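You operate a simulated robot arm through the tools that you are given. There is no shell and no other tool.

You are at the controls of a simulated robot arm. One attempt, no reset.

TASK
Clamp the copper block in the vise between the white and green covers.
Fine: open the vise wider first, hang both covers on its jaws, wind it tight; leave the vise levers and the other blocks.

The check looks at the end state, three seconds after you hand in, the way a careful person would. Anything else that was tipped, shoved, dropped, spilled or broken makes it a failure. Lids that push on must go on centred and level and be pressed home; caps that screw on are set level and turned clockwise until they are tight.

THE ROBOT
A 6-joint arm with a two-finger gripper, fixed in place. Base frame: the origin is on the floor under the middle of its stand, x ahead of it, y to its left, z up. Readings come in mm, degrees, newtons and seconds.
It reaches about 1572 mm from its shoulder. Its first joint turns from -166.0 to 166.0 degrees. Payload 2.45 kg.
Tool frame: the origin (TCP) lies between the finger pads and is the grasp point; the fingertips stand 20 mm ahead of it; z points along the fingers, y is the line along which they close. The gripper opens to 140 mm; its body begins 168 mm behind the TCP.
Orientation is told as [roll, pitch, yaw] about the base's x, y, z axes, in that order, counted from this pose: with the fingers straight down and closing along the base's y, the tool's x points along the base's -x, its y along +y and its z along -z.

THE INTERFACE
- The arm moves only by the tool arm_command. Its argument "commands" is a list of rows, each an object of numbers (a shift or turn left out is 0, a gripper value left out holds the last): "ax", "ay", "az": the turn, a rotation vector about the base's x, y, z in degrees; "dx", "dy", "dz": the shift along the base's x, y, z in m; "fingers": the opening, from 0 (shut) to 1 (fully open). In form: [{"ax": .., "ay": .., "az": .., "dx": .., "dy": .., "dz": .., "fingers": ..}, ...]. A call has 1 to 20 rows; each row is the pose to reach, as a shift and turn from the pose commanded when the call began. Each row takes 0.2 s and may step no farther than 50 mm and 8.6 degrees from the row before; otherwise, or with a gripper value out of range, the whole call is refused. Where a pose cannot be reached the arm comes as near as it can. A force on the tool above 90 N (or 10 N above the force at the start of the call, whichever is more), or a blocked arm, ends the call early, and 0.2 s more pass. The fingers move at their own pace (about 45 mm/s each) and stop on an object; they squeeze with about 21 N. The grip force told is the motor's: it shows also when the fingers shut on nothing. Time passes only in rows, and 0.2 s behind the last, so rows that repeat a pose let the fingers close. It gives the time, the measured TCP pose, the force on the tool (base axes), the opening and the grip force at its end, in the units of the frame above (readings bear some noise), with the torque about the TCP (base axes, N m) and any sound that the robot's microphone picked up.
- Cameras (640 x 400 px; columns grow to the right, rows downward): "scene" is fixed at [53.3, -648.4, 1455.9]; the picture's right is [0.79, -0.61, 0.00], its down [-0.22, -0.29, -0.93] and it looks along [0.57, 0.74, -0.36] (base axes); focal length 321 px, centre (320, 200). "wrist" rides on the gripper at [78, 11, -209] in the tool frame; the picture's right is [-0.14, 0.99, 0.00], its down [-0.92, -0.13, -0.37] and it looks along [-0.37, -0.05, 0.93] (tool axes); focal length 280 px, centre (320, 200). There is no depth. A picture from a camera that has moved, and an enlarged one, comes with that camera's place and axes in the base frame and with its lens.
- capture(camera): a new picture of that camera. The clock stands still meanwhile.
- enlarge(camera, box): a new picture of the part [left, top, right, bottom] of that camera's present view, enlarged. The clock stands still meanwhile.
- sign_off(): hands the job in; it is judged then, once.

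Places have to be worked out from the pictures, the camera data and where the tool is seen. Open the gripper and draw the arm clear of the work before you hand the job in, unless the task says otherwise.

The tools are called after "Call:" as a command line: name --argument value ..., lists and objects as JSON in quotes. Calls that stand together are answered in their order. arm_command: Moves the arm, as the interface text tells. Its arguments: {"type":"object","properties":{"commands":{"type":"array","items":{"type":"object","properties":{"ax":{"type":"number"},"ay":{"type":"number"},"az":{"type":"number"},"dx":{"type":"number"},"dy":{"type":"number"},"dz":{"type":"number"},"fingers":{"type":"number"}}}}},"required":["commands"]} The other tools are called the same way: capture (camera) takes a picture; enlarge (camera, box) takes an enlarged picture of a part of a camera's view; sign_off () hands the job in.

At the start:

```text
clock: 0.0
tcp_pos: [641.9, 254.5, 1331.9]
orientation: [0.0, -0.1, -0.1]
ft_force: [-0.2, 0.1, 0.8]
ft_torque: [0.01, 0.0, 0.04]
gripper_width: 140.0
grasp_force: 0.1
```

scene: 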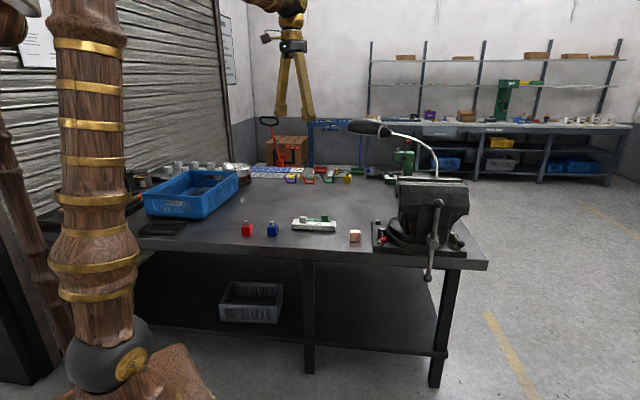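
wrist: 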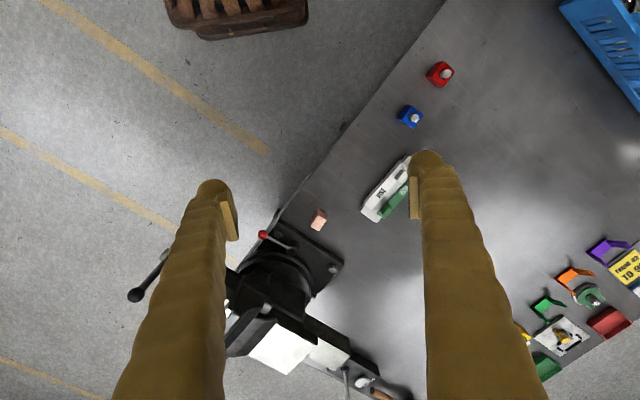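

I start by looking at the bench more closely in both cameras to identify the vise, covers, and copper block.

Call:
enlarge --camera "scene" --box '[340, 110, 500, 290]'

Call:
enlarge --camera "wrist" --box '[120, 180, 440, 400]'

Call:
enlarge --camera "wrist" --box '[480, 200, 640, 400]'

Call:
enlarge --camera "scene" --box '[220, 140, 380, 250]'

```text
2.22 times, centred on (420, 200) of scene
camera zoom: at [53.3, -648.4, 1455.9], right [0.79, -0.61, 0.0], down [-0.22, -0.29, -0.93], along [0.57, 0.74, -0.36], focal length 713 px, centre (98, 200)
```

zoom: 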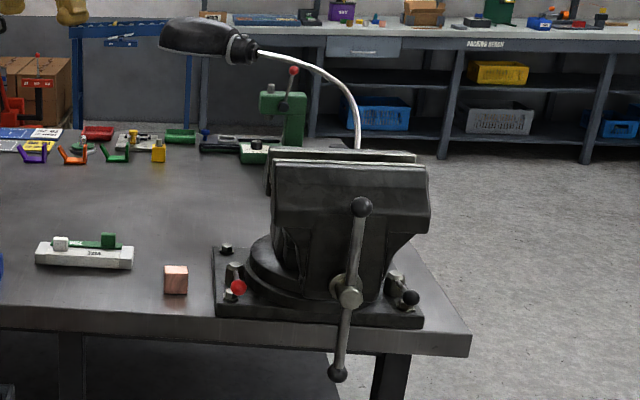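

```text
1.82 times, centred on (280, 290) of wrist
camera zoom: at [565.0, 264.7, 1541.4], right [0.14, 0.99, 0.0], down [0.92, -0.13, 0.37], along [0.37, -0.05, -0.93], focal length 510 px, centre (393, 36)
```

zoom: 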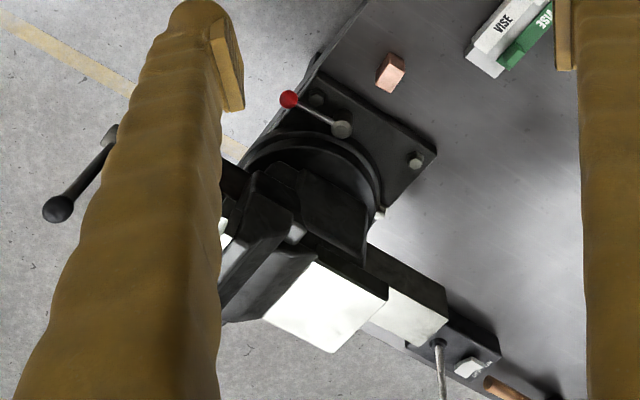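

```text
2.00 times, centred on (560, 300) of wrist
camera zoom: at [565.0, 264.7, 1541.4], right [0.14, 0.99, 0.0], down [0.92, -0.13, 0.37], along [0.37, -0.05, -0.93], focal length 561 px, centre (-160, 0)
```

zoom: 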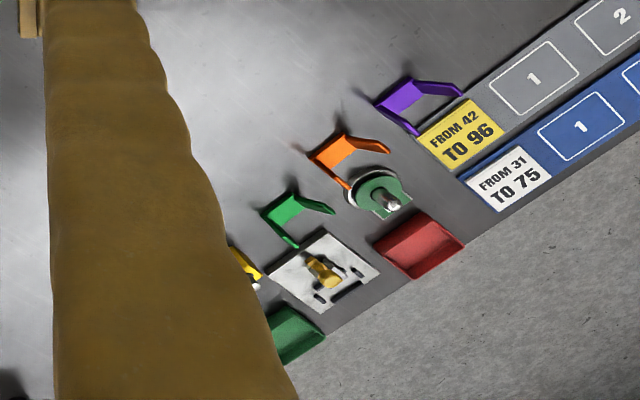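

```text
3.64 times, centred on (300, 195) of scene
camera zoom: at [53.3, -648.4, 1455.9], right [0.79, -0.61, 0.0], down [-0.22, -0.29, -0.93], along [0.57, 0.74, -0.36], focal length 1167 px, centre (393, 218)
```

zoom: 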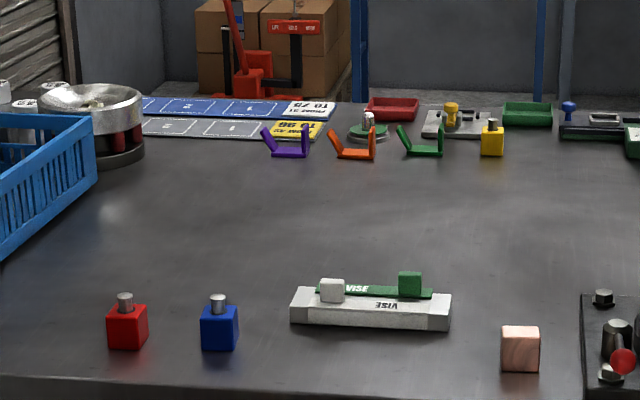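

The vise sits around (1085, 80) with its screw axis pointing diagonally toward (-x,-y); the covers are around (835, 398), the copper block around (902, 213). I'll move above the covers for a closer view.

Call:
arm_command --commands '[{"dx": 0.02, "dy": 0.015, "dz": -0.02}, {"dx": 0.05, "dy": 0.035, "dz": -0.04}, {"dx": 0.08, "dy": 0.055, "dz": -0.06}, {"dx": 0.11, "dy": 0.075, "dz": -0.08}, {"dx": 0.14, "dy": 0.095, "dz": -0.1}, {"dx": 0.16, "dy": 0.12, "dz": -0.13}, {"dx": 0.17, "dy": 0.14, "dz": -0.17}, {"dx": 0.17, "dy": 0.145, "dz": -0.21}, {"dx": 0.17, "dy": 0.145, "dz": -0.25}]'

Call:
capture --camera "wrist"

Call:
capture --camera "scene"

```text
clock: 2.0
tcp_pos: [812.1, 400.0, 1083.5]
orientation: [0.0, -0.2, 0.0]
ft_force: [0.3, 0.5, -0.2]
ft_torque: [0.0, -0.02, 0.01]
gripper_width: 140.1
grasp_force: 0.1
```

```text
taken
camera wrist: at [733.5, 410.0, 1292.4], right [0.14, 0.99, 0.0], down [0.92, -0.13, 0.37], along [0.37, -0.05, -0.93], focal length 280 px, centre (320, 200)
```

wrist: 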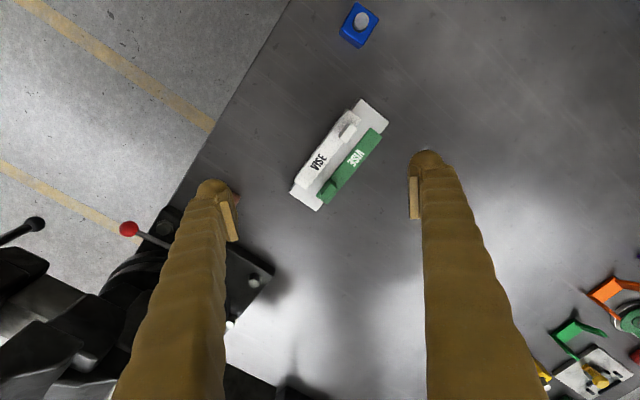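

```text
taken
```

scene: 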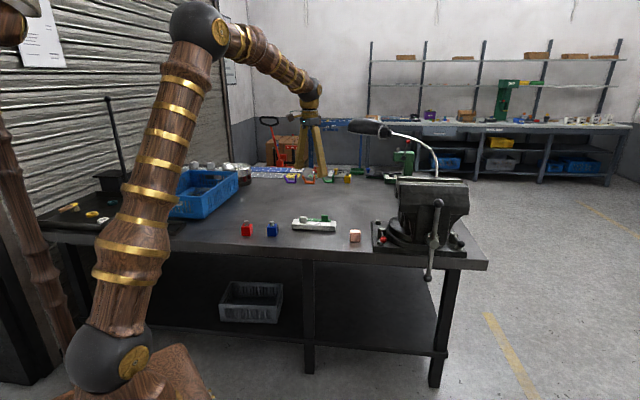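

Call:
enlarge --camera "wrist" --box '[270, 80, 410, 220]'

Call:
enlarge --camera "scene" --box '[280, 205, 370, 255]'

Call:
enlarge --camera "scene" --box '[365, 165, 485, 285]'

```text
2.86 times, centred on (340, 150) of wrist
camera zoom: at [733.5, 410.0, 1292.4], right [0.14, 0.99, 0.0], down [0.92, -0.13, 0.37], along [0.37, -0.05, -0.93], focal length 801 px, centre (263, 343)
```

zoom: 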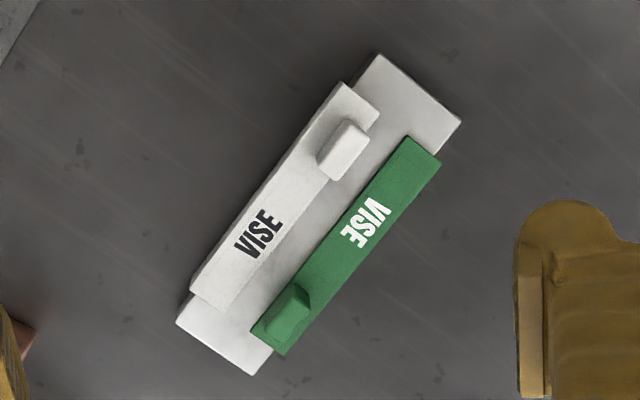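

```text
7.11 times, centred on (325, 230) of scene
camera zoom: at [53.3, -648.4, 1455.9], right [0.79, -0.61, 0.0], down [-0.22, -0.29, -0.93], along [0.57, 0.74, -0.36], focal length 2282 px, centre (284, -13)
```

zoom: 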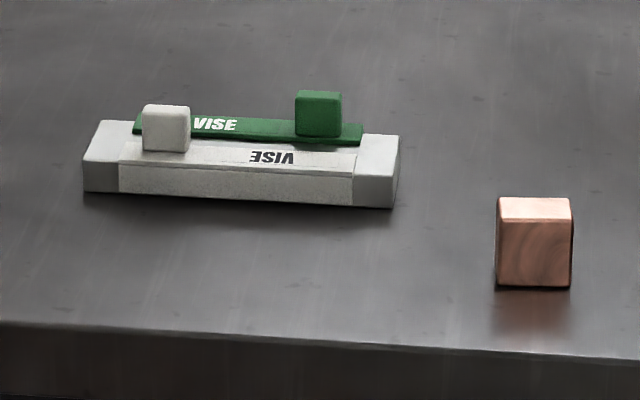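

```text
3.33 times, centred on (425, 225) of scene
camera zoom: at [53.3, -648.4, 1455.9], right [0.79, -0.61, 0.0], down [-0.22, -0.29, -0.93], along [0.57, 0.74, -0.36], focal length 1070 px, centre (-30, 117)
```

zoom: 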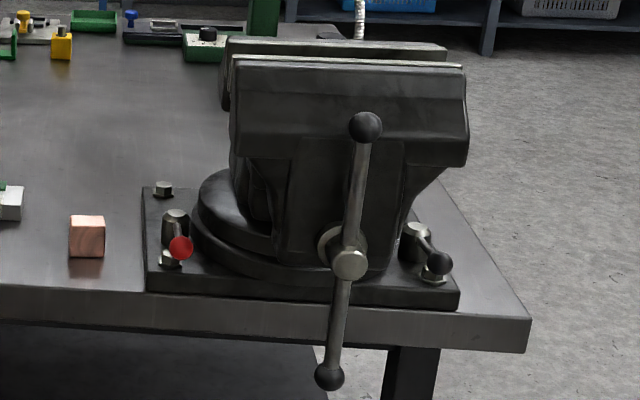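

White hangs on the camera side of a grey stand block, with its flange pointing to +axis, so it belongs on the rear jaw; green is the mirror of that and belongs on the front jaw. I raise up and yaw +45° to look down into the vise.

Call:
arm_command --commands '[{"dz": 0.04, "az": 5}, {"dz": 0.085, "az": 10}, {"dz": 0.13, "dy": -0.02, "az": 15}, {"dz": 0.165, "dy": -0.05, "dx": 0.01, "az": 20}, {"dz": 0.19, "dy": -0.09, "dx": 0.02, "az": 25}, {"dz": 0.2, "dy": -0.135, "dx": 0.03, "az": 30}, {"dz": 0.21, "dy": -0.18, "dx": 0.04, "az": 35}, {"dz": 0.217, "dy": -0.225, "dx": 0.055, "az": 40}, {"dz": 0.217, "dy": -0.27, "dx": 0.07, "az": 45}, {"dz": 0.217, "dy": -0.315, "dx": 0.085, "az": 45}, {"dz": 0.217, "dy": -0.36, "dx": 0.1, "az": 45}, {"dz": 0.217, "dy": -0.405, "dx": 0.115, "az": 45}, {"dz": 0.217, "dy": -0.45, "dx": 0.13, "az": 45}]'

Call:
capture --camera "wrist"

```text
clock: 4.8
tcp_pos: [942.1, -52.8, 1300.0]
orientation: [0.0, 0.1, 45.1]
ft_force: [0.0, -0.2, -0.6]
ft_torque: [0.0, -0.06, -0.01]
gripper_width: 140.3
grasp_force: 0.1
```

```text
taken
camera wrist: at [879.3, -101.0, 1508.8], right [-0.6, 0.8, 0.0], down [0.74, 0.56, 0.37], along [0.29, 0.22, -0.93], focal length 280 px, centre (320, 200)
```

wrist: 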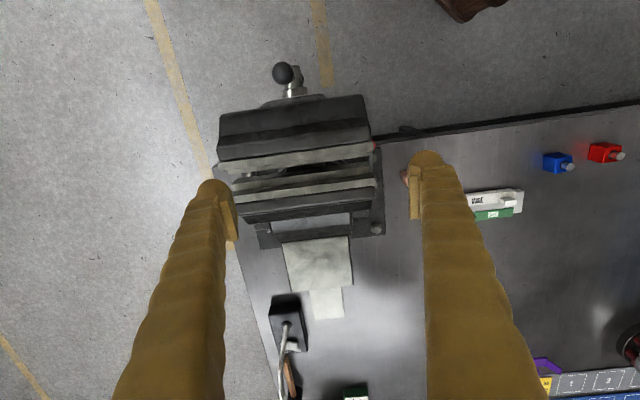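

Call:
enlarge --camera "wrist" --box '[200, 50, 400, 250]'

Call:
enlarge --camera "wrist" --box '[210, 110, 390, 225]'

```text
2.00 times, centred on (300, 150) of wrist
camera zoom: at [879.3, -101.0, 1508.8], right [-0.6, 0.8, 0.0], down [0.74, 0.56, 0.37], along [0.29, 0.22, -0.93], focal length 561 px, centre (360, 300)
```

zoom: 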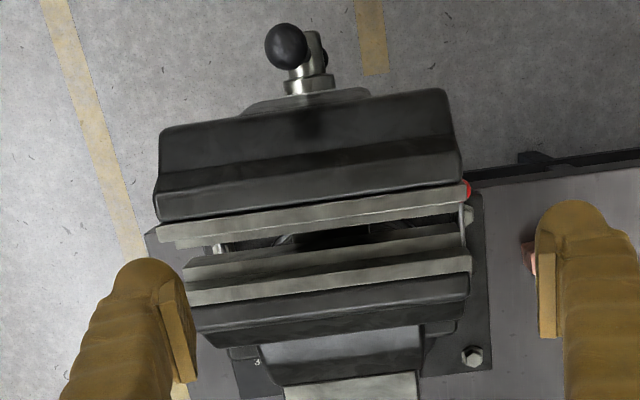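

```text
3.48 times, centred on (300, 168) of wrist
camera zoom: at [879.3, -101.0, 1508.8], right [-0.6, 0.8, 0.0], down [0.74, 0.56, 0.37], along [0.29, 0.22, -0.93], focal length 975 px, centre (390, 313)
```

zoom: 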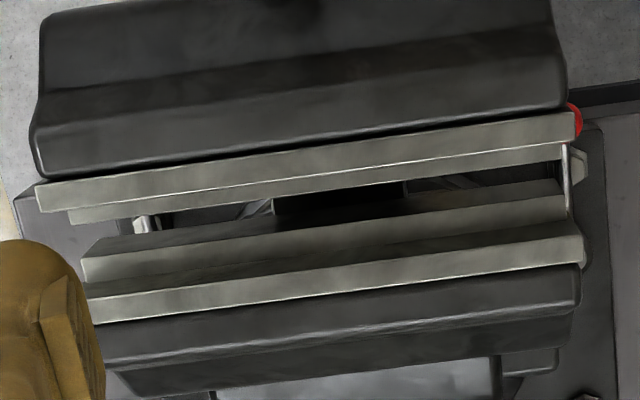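

The vise's jaw tops are near z≈1115 with stepped inserts, running along v=(-x+y)/√2 direction. I'll move so the camera is directly over the gap for precise measurement.

Call:
arm_command --commands '[{"dx": 0.03, "dy": 0.01, "dz": 0.0}, {"dx": 0.06, "dy": 0.025, "dz": 0.0}, {"dx": 0.09, "dy": 0.035, "dz": -0.02}, {"dx": 0.111, "dy": 0.044, "dz": -0.05}, {"dx": 0.111, "dy": 0.044, "dz": -0.08}, {"dx": 0.111, "dy": 0.044, "dz": -0.08}]'

Call:
capture --camera "wrist"

Call:
capture --camera "scene"

```text
clock: 6.2
tcp_pos: [1052.6, -6.1, 1221.3]
orientation: [0.1, -0.1, 45.0]
ft_force: [0.0, 0.3, 0.0]
ft_torque: [0.01, 0.02, 0.01]
gripper_width: 139.8
grasp_force: 0.1
```

```text
taken
camera wrist: at [989.6, -55.4, 1429.5], right [-0.6, 0.8, 0.0], down [0.74, 0.56, 0.37], along [0.29, 0.22, -0.93], focal length 280 px, centre (320, 200)
```

wrist: 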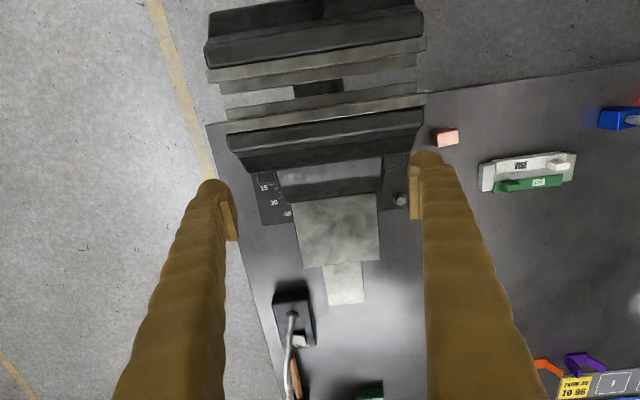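

```text
taken
```

scene: 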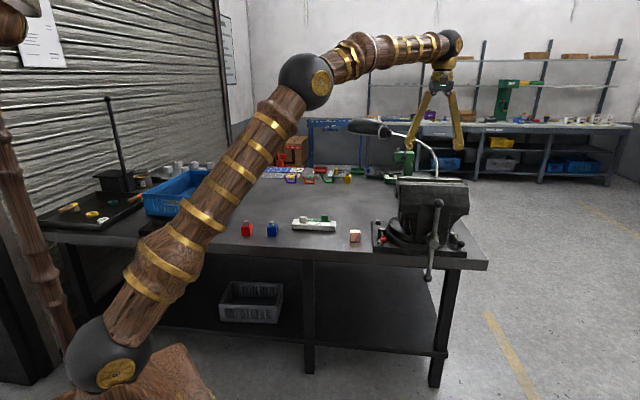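

Call:
enlarge --camera "wrist" --box '[200, 0, 440, 150]'

Call:
enlarge --camera "wrist" --box '[240, 20, 340, 150]'

Call:
enlarge --camera "wrist" --box '[420, 110, 600, 220]'

```text
2.67 times, centred on (320, 75) of wrist
camera zoom: at [989.6, -55.4, 1429.5], right [-0.6, 0.8, 0.0], down [0.74, 0.56, 0.37], along [0.29, 0.22, -0.93], focal length 748 px, centre (320, 533)
```

zoom: 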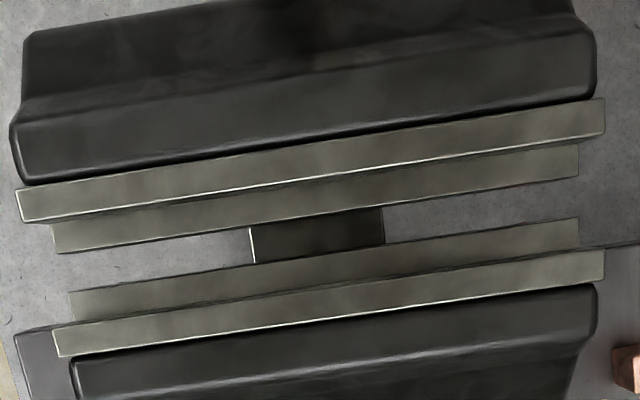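

```text
3.08 times, centred on (290, 85) of wrist
camera zoom: at [989.6, -55.4, 1429.5], right [-0.6, 0.8, 0.0], down [0.74, 0.56, 0.37], along [0.29, 0.22, -0.93], focal length 863 px, centre (412, 554)
```

zoom: 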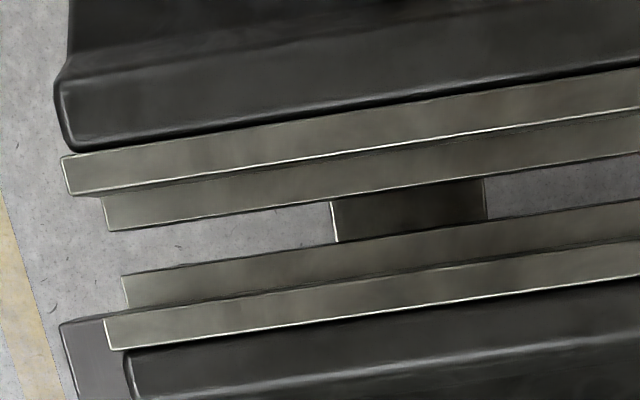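

```text
3.56 times, centred on (510, 165) of wrist
camera zoom: at [989.6, -55.4, 1429.5], right [-0.6, 0.8, 0.0], down [0.74, 0.56, 0.37], along [0.29, 0.22, -0.93], focal length 997 px, centre (-356, 324)
```

zoom: 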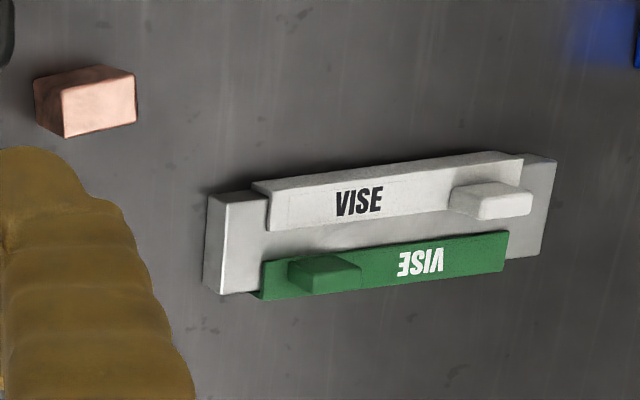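

Gap between the upper jaw faces is now about 42 mm, each jaw has a ledge about 13 mm deep and 32 mm below its top (so the block can rest on the ledges). I next inspect the covers and block closely to get their sizes.

Call:
arm_command --commands '[{"dx": -0.02, "dy": 0.04}, {"dx": -0.04, "dy": 0.08}, {"dx": -0.06, "dy": 0.12}, {"dx": -0.08, "dy": 0.16}, {"dx": -0.1, "dy": 0.2, "dz": -0.01}, {"dx": -0.12, "dy": 0.235, "dz": -0.03}, {"dx": -0.14, "dy": 0.27, "dz": -0.055}, {"dx": -0.16, "dy": 0.3, "dz": -0.085}, {"dx": -0.175, "dy": 0.33, "dz": -0.12}, {"dx": -0.19, "dy": 0.355, "dz": -0.155}, {"dx": -0.2, "dy": 0.375, "dz": -0.195}, {"dx": -0.209, "dy": 0.386, "dz": -0.235}, {"dx": -0.209, "dy": 0.386, "dz": -0.271}, {"dx": -0.209, "dy": 0.386, "dz": -0.271}]'

Call:
capture --camera "wrist"

```text
clock: 9.2
tcp_pos: [845.7, 379.8, 948.4]
orientation: [0.1, 0.0, 45.0]
ft_force: [-0.6, 0.9, 0.4]
ft_torque: [-0.01, 0.0, 0.0]
gripper_width: 140.0
grasp_force: 0.1
```

```text
taken
camera wrist: at [782.5, 331.2, 1156.5], right [-0.6, 0.8, 0.0], down [0.74, 0.56, 0.37], along [0.29, 0.22, -0.93], focal length 280 px, centre (320, 200)
```

wrist: 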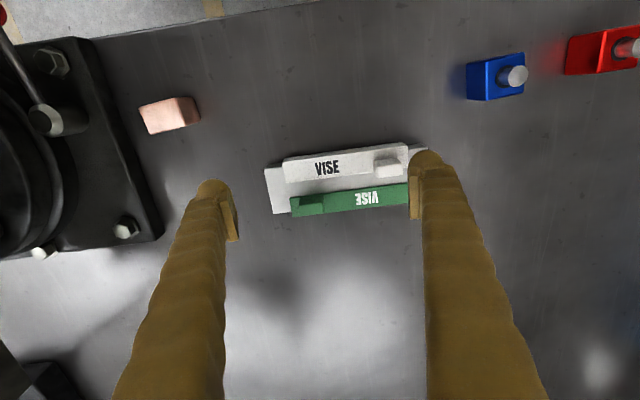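

Call:
enlarge --camera "wrist" --box '[250, 120, 440, 240]'

Call:
enlarge --camera "wrist" --box '[110, 70, 240, 150]'

Call:
enlarge --camera "scene" --box '[285, 205, 365, 250]'

```text
3.33 times, centred on (345, 180) of wrist
camera zoom: at [782.5, 331.2, 1156.5], right [-0.6, 0.8, 0.0], down [0.74, 0.56, 0.37], along [0.29, 0.22, -0.93], focal length 935 px, centre (237, 267)
```

zoom: 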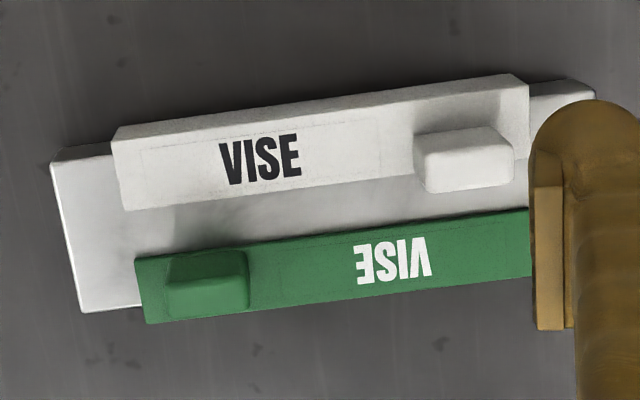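

```text
4.92 times, centred on (175, 110) of wrist
camera zoom: at [782.5, 331.2, 1156.5], right [-0.6, 0.8, 0.0], down [0.74, 0.56, 0.37], along [0.29, 0.22, -0.93], focal length 1380 px, centre (1034, 643)
```

zoom: 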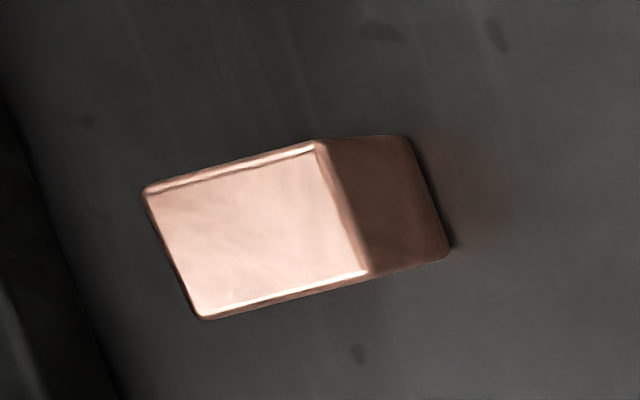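

```text
8.00 times, centred on (325, 228) of scene
camera zoom: at [53.3, -648.4, 1455.9], right [0.79, -0.61, 0.0], down [-0.22, -0.29, -0.93], along [0.57, 0.74, -0.36], focal length 2568 px, centre (280, -20)
```

zoom: 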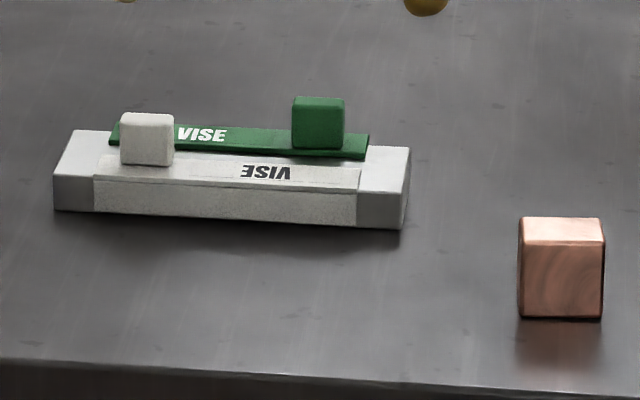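

I zoom in further on the two knobs and stand to get accurate grasp positions.

Call:
enlarge --camera "wrist" --box '[350, 135, 430, 185]'

Call:
enlarge --camera "wrist" --box '[260, 150, 340, 220]'

Call:
enlarge --camera "scene" --box '[287, 210, 341, 240]'

```text
8.00 times, centred on (390, 160) of wrist
camera zoom: at [782.5, 331.2, 1156.5], right [-0.6, 0.8, 0.0], down [0.74, 0.56, 0.37], along [0.29, 0.22, -0.93], focal length 2243 px, centre (-240, 520)
```

zoom: 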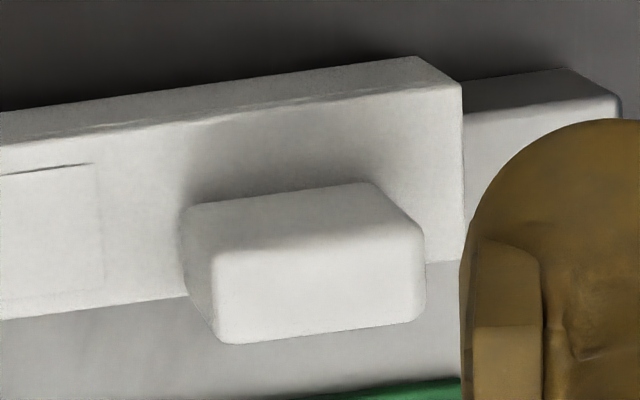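

```text
5.71 times, centred on (300, 185) of wrist
camera zoom: at [782.5, 331.2, 1156.5], right [-0.6, 0.8, 0.0], down [0.74, 0.56, 0.37], along [0.29, 0.22, -0.93], focal length 1602 px, centre (434, 286)
```

zoom: 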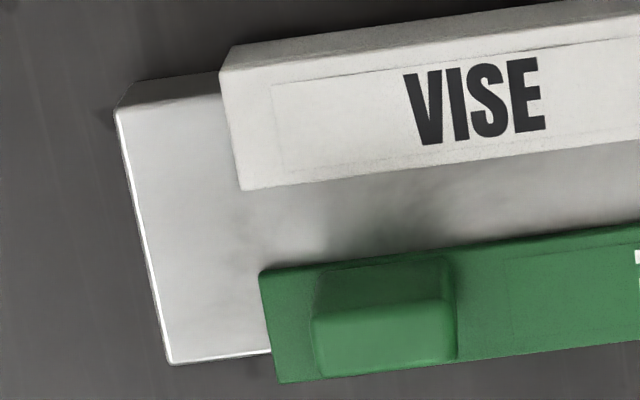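

```text
11.85 times, centred on (314, 225) of scene
camera zoom: at [53.3, -648.4, 1455.9], right [0.79, -0.61, 0.0], down [-0.22, -0.29, -0.93], along [0.57, 0.74, -0.36], focal length 3804 px, centre (391, -96)
```

zoom: 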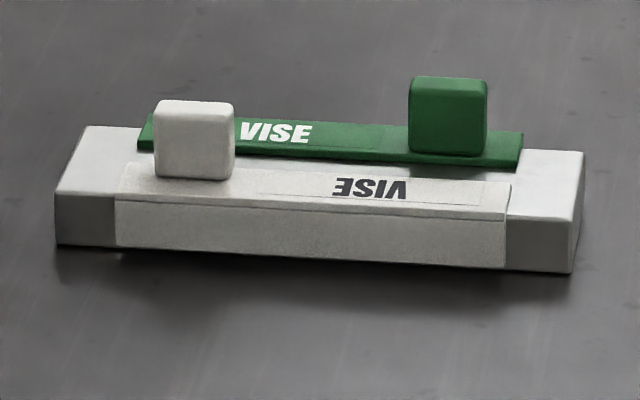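

I calibrate the scene camera against the known fingertip position by viewing the gripper in the scene picture now.

Call:
enlarge --camera "scene" --box '[270, 130, 370, 240]'

```text
3.64 times, centred on (320, 185) of scene
camera zoom: at [53.3, -648.4, 1455.9], right [0.79, -0.61, 0.0], down [-0.22, -0.29, -0.93], along [0.57, 0.74, -0.36], focal length 1167 px, centre (320, 254)
```

zoom: 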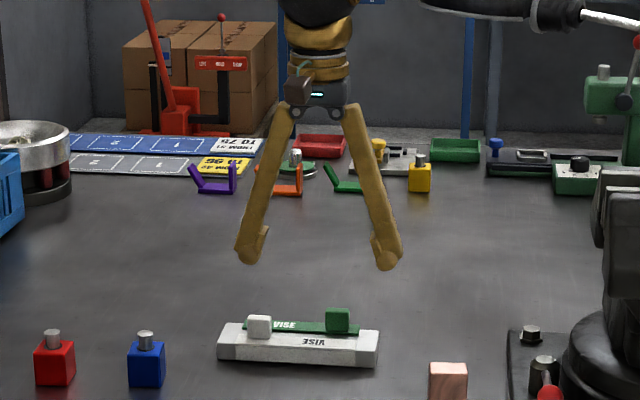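

The measurements suffice: cover plates about 5 mm thick, knobs about 28×13×26 mm, copper block about 39×27×44 mm. Now I head to the front of the vise, high, to inspect and work the T-handle.

Call:
arm_command --commands '[{"dz": 0.045}, {"dz": 0.09}, {"dz": 0.135}, {"dz": 0.18}, {"dz": 0.225, "dy": -0.01}, {"dz": 0.26, "dy": -0.04}, {"dz": 0.28, "dy": -0.085, "dx": -0.005}, {"dz": 0.29, "dy": -0.13, "dx": -0.01}, {"dz": 0.3, "dy": -0.175, "dx": -0.015}, {"dz": 0.3, "dy": -0.224, "dx": -0.02}, {"dz": 0.3, "dy": -0.272, "dx": -0.03}, {"dz": 0.3, "dy": -0.32, "dx": -0.04}, {"dz": 0.3, "dy": -0.368, "dx": -0.045}, {"dz": 0.3, "dy": -0.416, "dx": -0.05}, {"dz": 0.3, "dy": -0.464, "dx": -0.06}, {"dz": 0.3, "dy": -0.512, "dx": -0.065}, {"dz": 0.3, "dy": -0.56, "dx": -0.07}, {"dz": 0.3, "dy": -0.608, "dx": -0.08}, {"dz": 0.3, "dy": -0.64, "dx": -0.085}, {"dz": 0.3, "dy": -0.67, "dx": -0.089}]'

```text
clock: 13.4
tcp_pos: [757.1, -289.0, 1249.5]
orientation: [0.0, 0.0, 45.0]
ft_force: [0.2, 0.3, 0.6]
ft_torque: [0.04, -0.02, 0.02]
gripper_width: 140.0
grasp_force: 0.0
```

Arrived in front of and above the vise. Now I tilt the tool to point horizontally along +u (toward the vise).

Call:
arm_command --commands '[{"ax": 5.785, "ay": -5.785}, {"ax": 11.57, "ay": -11.57}, {"ax": 17.356, "ay": -17.356}, {"ax": 23.14, "ay": -23.14}, {"ax": 28.93, "ay": -28.93}, {"ax": 34.71, "ay": -34.71}, {"ax": 40.5, "ay": -40.5}, {"ax": 46.28, "ay": -46.28}, {"ax": 52.07, "ay": -52.07}, {"ax": 57.85, "ay": -57.85}, {"ax": 63.64, "ay": -63.64}, {"ax": 63.64, "ay": -63.64}]'

Call:
capture --camera "scene"

Call:
capture --camera "wrist"

```text
clock: 16.0
tcp_pos: [755.2, -289.9, 1249.8]
orientation: [-162.9, -89.9, -152.1]
ft_force: [-0.4, -0.4, 0.2]
ft_torque: [-0.04, 0.02, -0.03]
gripper_width: 140.2
grasp_force: 0.0
```

```text
taken
```

scene: 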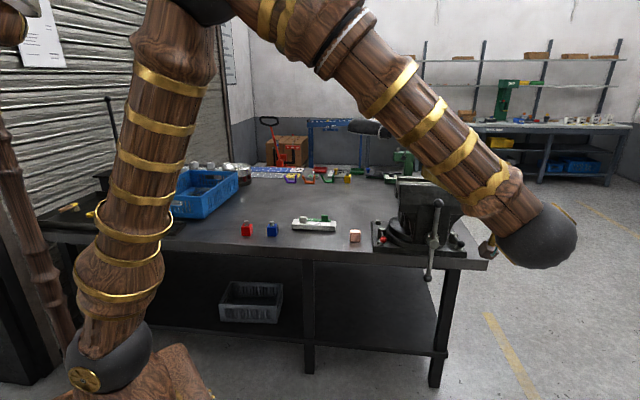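

```text
taken
camera wrist: at [600.2, -431.4, 1170.0], right [-0.7, 0.7, 0.14], down [-0.17, -0.35, 0.92], along [0.69, 0.62, 0.37], focal length 280 px, centre (320, 200)
```

wrist: 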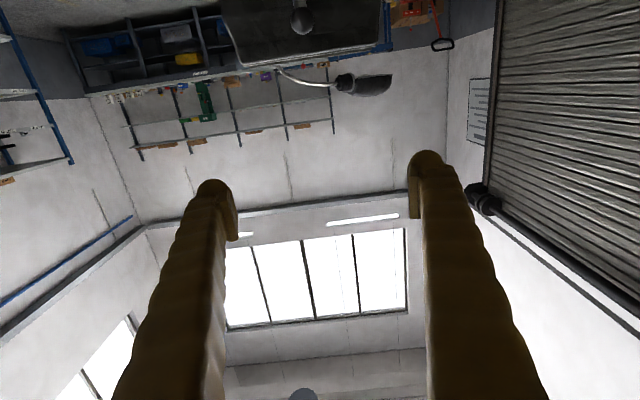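

The tool is now horizontal, pointing at the vise. I lower to the screw height (z≈958) while still ~170 mm away from the handle, then look.

Call:
arm_command --commands '[{"dz": -0.045}, {"dz": -0.09}, {"dz": -0.135}, {"dz": -0.18}, {"dz": -0.225}, {"dz": -0.265}, {"dz": -0.292}, {"dz": -0.292}]'

Call:
capture --camera "wrist"

Call:
capture --camera "scene"

```text
clock: 17.8
tcp_pos: [756.1, -290.1, 956.3]
orientation: [-148.8, -90.0, -166.2]
ft_force: [-0.9, -0.4, 0.2]
ft_torque: [0.0, 0.02, -0.01]
gripper_width: 140.3
grasp_force: 0.1
```

```text
taken
camera wrist: at [599.4, -430.9, 877.7], right [-0.7, 0.7, 0.14], down [-0.17, -0.35, 0.92], along [0.69, 0.62, 0.37], focal length 280 px, centre (320, 200)
```

wrist: 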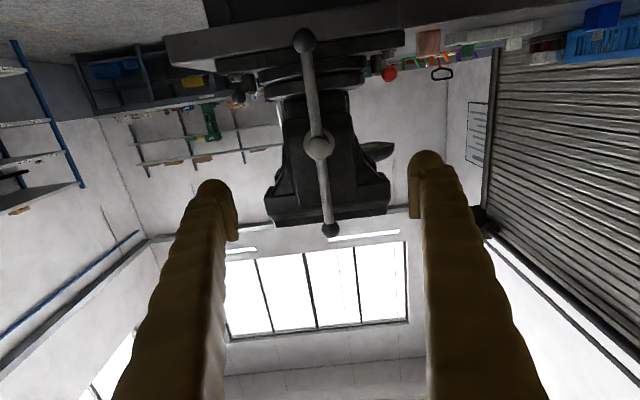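

```text
taken
```

scene: 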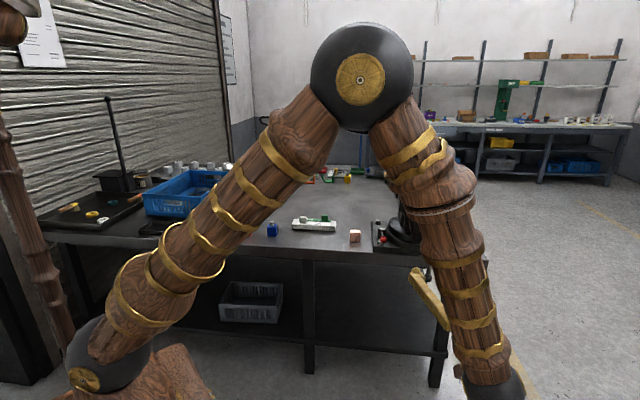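

Call:
enlarge --camera "wrist" --box '[220, 20, 440, 250]'

```text
1.74 times, centred on (330, 135) of wrist
camera zoom: at [599.4, -430.9, 877.7], right [-0.7, 0.7, 0.14], down [-0.17, -0.35, 0.92], along [0.69, 0.62, 0.37], focal length 488 px, centre (303, 313)
```

zoom: 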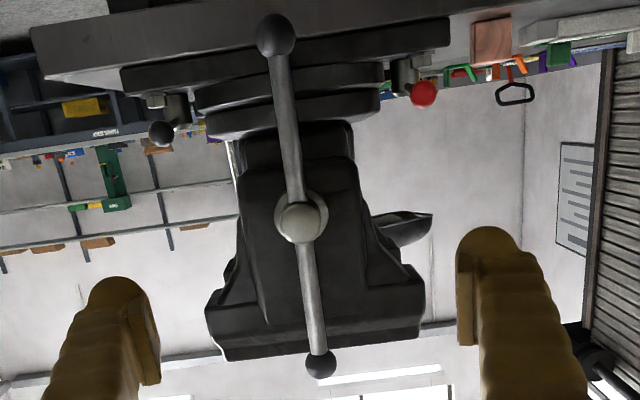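

The T-bar is vertical, hub at v≈-741, z≈954, bar at u≈523. I insert the open fingers on both sides of the hub (horizontal), so that rolling the gripper will push both bar halves with pure torque.

Call:
arm_command --commands '[{"dx": 0.033, "dy": 0.033}, {"dx": 0.066, "dy": 0.065, "dz": -0.001}, {"dx": 0.095, "dy": 0.094, "dz": -0.002}, {"dx": 0.12, "dy": 0.118, "dz": -0.002}, {"dx": 0.1387, "dy": 0.137, "dz": -0.002}, {"dx": 0.1387, "dy": 0.137, "dz": -0.002}]'

Call:
capture --camera "wrist"

```text
clock: 19.2
tcp_pos: [895.9, -153.5, 955.0]
orientation: [-139.3, -90.0, -175.8]
ft_force: [0.1, -0.2, 0.0]
ft_torque: [0.02, -0.02, 0.01]
gripper_width: 139.9
grasp_force: 0.0
```

```text
taken
camera wrist: at [740.0, -293.3, 875.6], right [-0.7, 0.7, 0.14], down [-0.17, -0.35, 0.92], along [0.69, 0.62, 0.37], focal length 280 px, centre (320, 200)
```

wrist: 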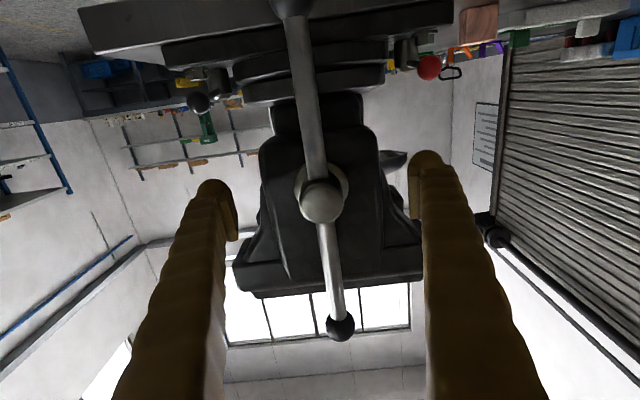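

The hub is centred between the fingers. I roll counter-clockwise (as seen from the front) about the screw axis, up to just before expected contact.

Call:
arm_command --commands '[{"ax": -5.94, "ay": -5.94}, {"ax": -11.88, "ay": -11.88}, {"ax": -17.82, "ay": -17.82}, {"ax": -23.76, "ay": -23.76}, {"ax": -29.7, "ay": -29.7}, {"ax": -35.64, "ay": -35.64}, {"ax": -41.58, "ay": -41.58}, {"ax": -45.0, "ay": -45.0}]'

Call:
capture --camera "wrist"

```text
clock: 20.5
tcp_pos: [925.3, -171.3, 998.5]
orientation: [-84.4, -66.1, 133.0]
ft_force: [-16.1, 9.5, 9.9]
ft_torque: [0.59, 1.15, -0.21]
gripper_width: 140.0
grasp_force: 0.2
out of reach, approached as far as the arm can: row 2, 3, 4, 5, 6
stopped in row 6: the force on the tool passed its limit at 246 N (the readings are from after the stop); the commanded pose is now the measured one
```

```text
taken
camera wrist: at [801.3, -344.9, 931.4], right [-0.72, 0.63, -0.27], down [-0.41, -0.08, 0.91], along [0.55, 0.77, 0.32], focal length 280 px, centre (320, 200)
```

wrist: 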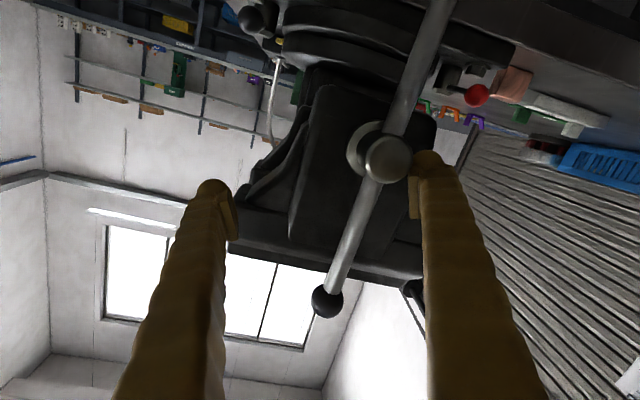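

That roll ran into a wrist joint limit and the arm drifted into the hub. I back straight out along -u, then check the vise before re-planning with the opposite roll range.

Call:
arm_command --commands '[{"dx": -0.01, "dy": -0.01}, {"dx": -0.03, "dy": -0.03}, {"dx": -0.06, "dy": -0.06}, {"dx": -0.09, "dy": -0.09}, {"dx": -0.12, "dy": -0.12}, {"dx": -0.15, "dy": -0.15}]'

Call:
capture --camera "wrist"

Call:
capture --camera "scene"

```text
clock: 21.9
tcp_pos: [783.0, -324.2, 1003.3]
orientation: [-83.7, -66.4, 132.6]
ft_force: [-0.6, 0.0, 0.4]
ft_torque: [-0.04, -0.01, -0.06]
gripper_width: 139.9
grasp_force: 0.1
out of reach, approached as far as the arm can: row 5, 6
```

```text
taken
camera wrist: at [656.6, -497.4, 936.6], right [-0.73, 0.63, -0.27], down [-0.4, -0.08, 0.91], along [0.55, 0.77, 0.31], focal length 280 px, centre (320, 200)
```

wrist: 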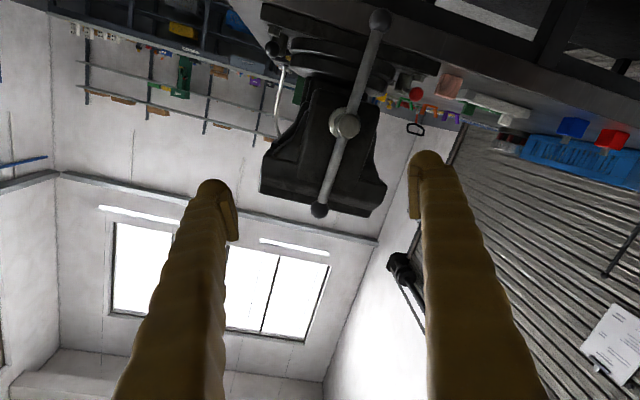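

```text
taken
```

scene: 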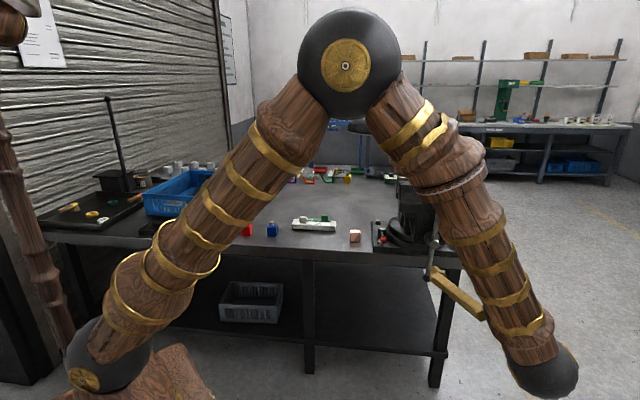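

The vise looks unharmed. I restore the tool to point exactly along +u on the screw axis at standoff, then roll the other way (positive) to gain wrist range.

Call:
arm_command --commands '[{"ax": 5.99, "ay": 5.25, "az": -1.18, "dx": -0.006, "dy": 0.01, "dz": -0.015}, {"ax": 11.99, "ay": 10.5, "az": -2.37, "dx": -0.012, "dy": 0.02, "dz": -0.03}, {"ax": 17.98, "ay": 15.75, "az": -3.55, "dx": -0.018, "dy": 0.0307, "dz": -0.0445}, {"ax": 17.98, "ay": 15.75, "az": -3.55, "dx": -0.018, "dy": 0.0307, "dz": -0.0445}]'

Call:
capture --camera "wrist"

```text
clock: 22.9
tcp_pos: [763.2, -294.8, 958.2]
orientation: [10.3, -90.0, 34.7]
ft_force: [-0.4, 0.4, 0.0]
ft_torque: [0.02, -0.02, 0.03]
gripper_width: 140.3
grasp_force: 0.0
```

```text
taken
camera wrist: at [606.9, -435.2, 881.0], right [-0.7, 0.7, 0.14], down [-0.17, -0.35, 0.92], along [0.69, 0.62, 0.36], focal length 280 px, centre (320, 200)
```

wrist: 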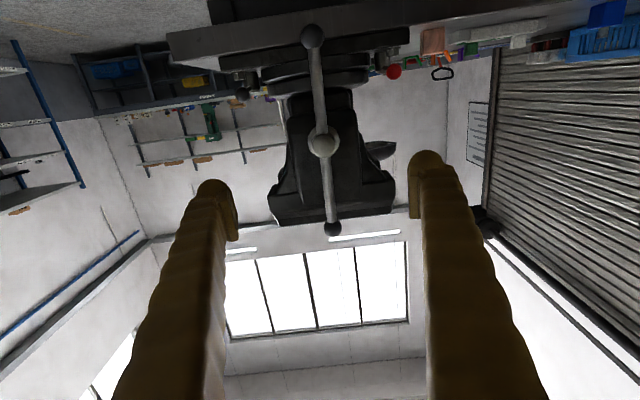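

Orientation restored (bar unchanged). Now roll +170° in free space to test the wrist range.

Call:
arm_command --commands '[{"ax": 6.0, "ay": 6.0}, {"ax": 12.0, "ay": 12.0}, {"ax": 18.0, "ay": 18.0}, {"ax": 24.0, "ay": 24.0}, {"ax": 30.0, "ay": 30.0}, {"ax": 36.0, "ay": 36.0}, {"ax": 42.0, "ay": 42.0}, {"ax": 48.0, "ay": 48.0}, {"ax": 54.0, "ay": 54.0}, {"ax": 60.0, "ay": 60.0}, {"ax": 66.0, "ay": 66.0}, {"ax": 72.0, "ay": 72.0}, {"ax": 78.0, "ay": 78.0}, {"ax": 84.0, "ay": 84.0}, {"ax": 90.0, "ay": 90.0}, {"ax": 96.0, "ay": 96.0}, {"ax": 102.0, "ay": 102.0}, {"ax": 108.0, "ay": 108.0}, {"ax": 114.0, "ay": 114.0}, {"ax": 120.0, "ay": 120.0}]'

Call:
capture --camera "wrist"

```text
clock: 27.1
tcp_pos: [761.9, -293.6, 957.6]
orientation: [90.3, 79.6, -44.9]
ft_force: [-0.1, -0.3, 0.5]
ft_torque: [-0.01, -0.01, -0.03]
gripper_width: 139.7
grasp_force: 0.1
```

```text
taken
camera wrist: at [611.4, -440.5, 1036.5], right [0.71, -0.71, 0.04], down [-0.23, -0.29, -0.93], along [0.67, 0.65, -0.37], focal length 280 px, centre (320, 200)
```

wrist: 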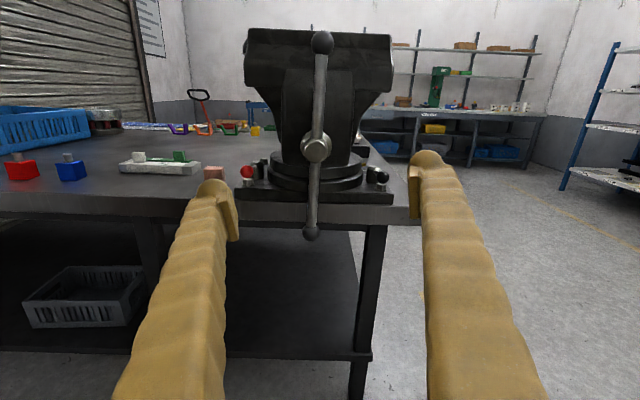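

Roll to +170° works fine. I continue rolling to find the far limit.

Call:
arm_command --commands '[{"ax": 6.0, "ay": 6.0}, {"ax": 12.0, "ay": 12.0}, {"ax": 18.0, "ay": 18.0}, {"ax": 24.0, "ay": 24.0}, {"ax": 30.0, "ay": 30.0}, {"ax": 36.0, "ay": 36.0}, {"ax": 42.0, "ay": 42.0}, {"ax": 48.0, "ay": 48.0}, {"ax": 54.0, "ay": 54.0}, {"ax": 60.0, "ay": 60.0}, {"ax": 66.0, "ay": 66.0}, {"ax": 72.0, "ay": 72.0}, {"ax": 78.0, "ay": 78.0}, {"ax": 84.0, "ay": 84.0}, {"ax": 90.0, "ay": 90.0}]'

Call:
capture --camera "wrist"

```text
clock: 30.3
tcp_pos: [761.8, -293.8, 959.2]
orientation: [-90.0, -27.1, 135.1]
ft_force: [0.5, -0.1, -0.1]
ft_torque: [-0.01, -0.02, 0.01]
gripper_width: 140.1
grasp_force: 0.1
```

```text
taken
camera wrist: at [659.5, -488.7, 913.7], right [-0.41, 0.4, -0.82], down [-0.8, 0.28, 0.53], along [0.44, 0.87, 0.21], focal length 280 px, centre (320, 200)
```

wrist: 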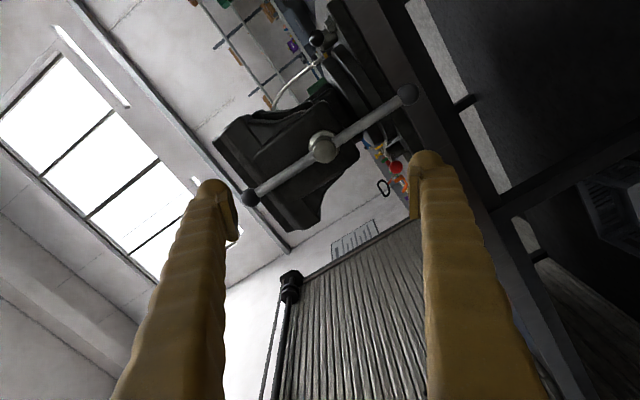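

φ≈297° reached with no limit hit. Now I insert the fingers along +u around the hub (clear of the bar at this roll), ready to push counter-clockwise.

Call:
arm_command --commands '[{"dx": 0.03, "dy": 0.033, "dz": -0.003}, {"dx": 0.06, "dy": 0.064, "dz": -0.0045}, {"dx": 0.09, "dy": 0.0945, "dz": -0.0045}, {"dx": 0.117, "dy": 0.1218, "dz": -0.0045}, {"dx": 0.1348, "dy": 0.1396, "dz": -0.0045}, {"dx": 0.1348, "dy": 0.1396, "dz": -0.0045}]'

Call:
capture --camera "wrist"

```text
clock: 31.7
tcp_pos: [898.9, -153.6, 954.7]
orientation: [-90.0, -26.9, 135.1]
ft_force: [-0.6, 0.3, 0.4]
ft_torque: [-0.02, 0.01, 0.0]
gripper_width: 140.0
grasp_force: 0.0
```

```text
taken
camera wrist: at [796.0, -348.7, 909.1], right [-0.4, 0.4, -0.82], down [-0.8, 0.28, 0.53], along [0.44, 0.87, 0.21], focal length 280 px, centre (320, 200)
```

wrist: 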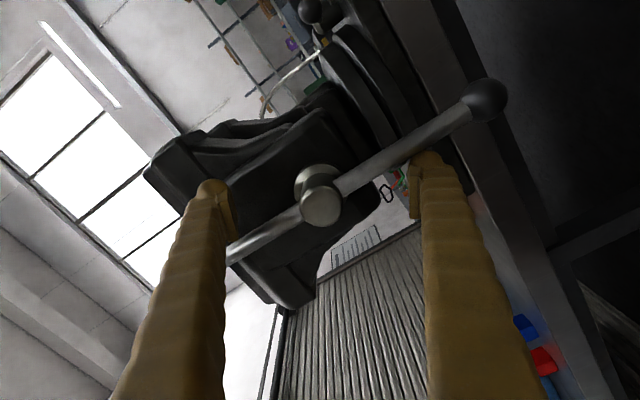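

Fingers straddle the hub properly with the right finger just under the lower bar half. I roll counter-clockwise ~42° and watch force/torque.

Call:
arm_command --commands '[{"ax": -6.0, "ay": -6.0}, {"ax": -12.0, "ay": -12.0}, {"ax": -18.0, "ay": -18.0}, {"ax": -24.0, "ay": -24.0}, {"ax": -30.0, "ay": -30.0}]'

Call:
capture --camera "wrist"

Call:
capture --camera "scene"

```text
clock: 32.9
tcp_pos: [897.3, -153.8, 953.2]
orientation: [-90.1, 15.5, 135.1]
ft_force: [-1.8, 3.5, -1.3]
ft_torque: [0.26, 0.22, -0.01]
gripper_width: 140.2
grasp_force: 0.0
```

```text
taken
camera wrist: at [804.1, -358.2, 964.0], right [0.09, -0.1, -0.99], down [-0.91, 0.39, -0.12], along [0.4, 0.92, -0.05], focal length 280 px, centre (320, 200)
```

wrist: 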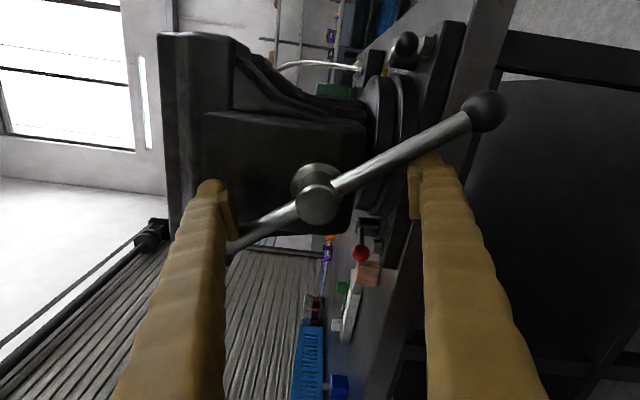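

```text
taken
```

scene: 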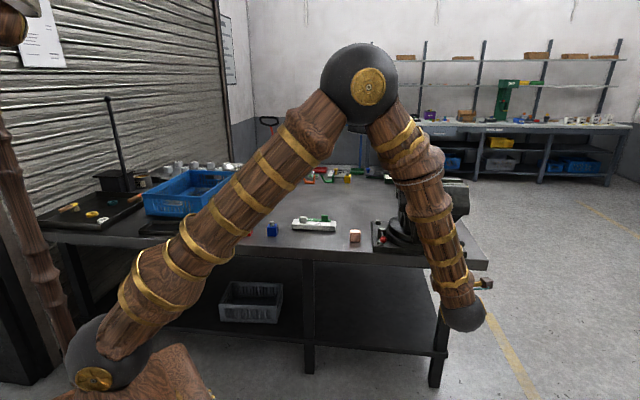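

The bar turns with the fingers at about 0.3 N·m. I continue rolling counter-clockwise another ~165°.

Call:
arm_command --commands '[{"ax": -5.9, "ay": -5.9}, {"ax": -11.8, "ay": -11.8}, {"ax": -17.7, "ay": -17.7}, {"ax": -23.6, "ay": -23.6}, {"ax": -29.5, "ay": -29.5}, {"ax": -35.4, "ay": -35.4}, {"ax": -41.3, "ay": -41.3}, {"ax": -47.2, "ay": -47.2}, {"ax": -53.1, "ay": -53.1}, {"ax": -59.0, "ay": -59.0}, {"ax": -64.9, "ay": -64.9}, {"ax": -70.8, "ay": -70.8}, {"ax": -76.7, "ay": -76.7}, {"ax": -82.6, "ay": -82.6}, {"ax": -88.5, "ay": -88.5}, {"ax": -94.4, "ay": -94.4}, {"ax": -100.3, "ay": -100.3}, {"ax": -106.2, "ay": -106.2}, {"ax": -112.1, "ay": -112.1}, {"ax": -118.0, "ay": -118.0}]'

Call:
capture --camera "wrist"

Call:
enlarge --camera "scene" --box '[360, 160, 490, 290]'

```text
clock: 37.1
tcp_pos: [897.0, -154.7, 953.7]
orientation: [90.1, -2.5, -45.0]
ft_force: [-1.8, 2.9, 0.0]
ft_torque: [0.25, 0.15, 0.03]
gripper_width: 140.0
grasp_force: 0.1
```

```text
taken
camera wrist: at [693.5, -247.7, 960.7], right [0.07, -0.07, 1.0], down [0.39, -0.91, -0.09], along [0.92, 0.4, -0.03], focal length 280 px, centre (320, 200)
```

wrist: 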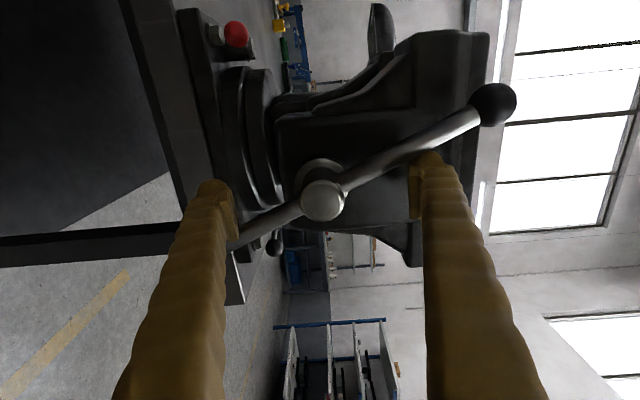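

```text
3.08 times, centred on (425, 225) of scene
camera zoom: at [53.3, -648.4, 1455.9], right [0.79, -0.61, 0.0], down [-0.22, -0.29, -0.93], along [0.57, 0.74, -0.36], focal length 988 px, centre (-3, 123)
```

zoom: 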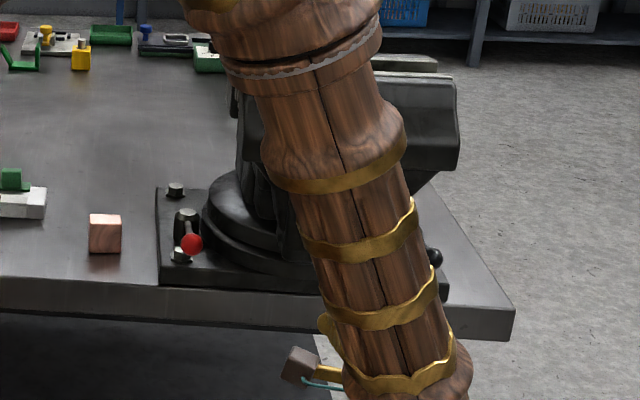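

Call:
enlarge --camera "scene" --box '[430, 165, 480, 215]'

```text
8.00 times, centred on (455, 190) of scene
camera zoom: at [53.3, -648.4, 1455.9], right [0.79, -0.61, 0.0], down [-0.22, -0.29, -0.93], along [0.57, 0.74, -0.36], focal length 2568 px, centre (-760, 280)
```

zoom: 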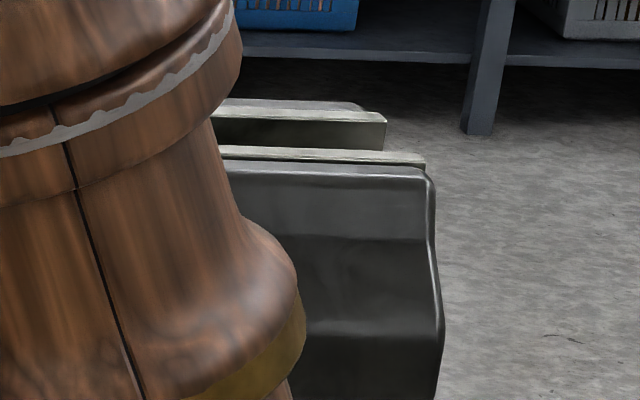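

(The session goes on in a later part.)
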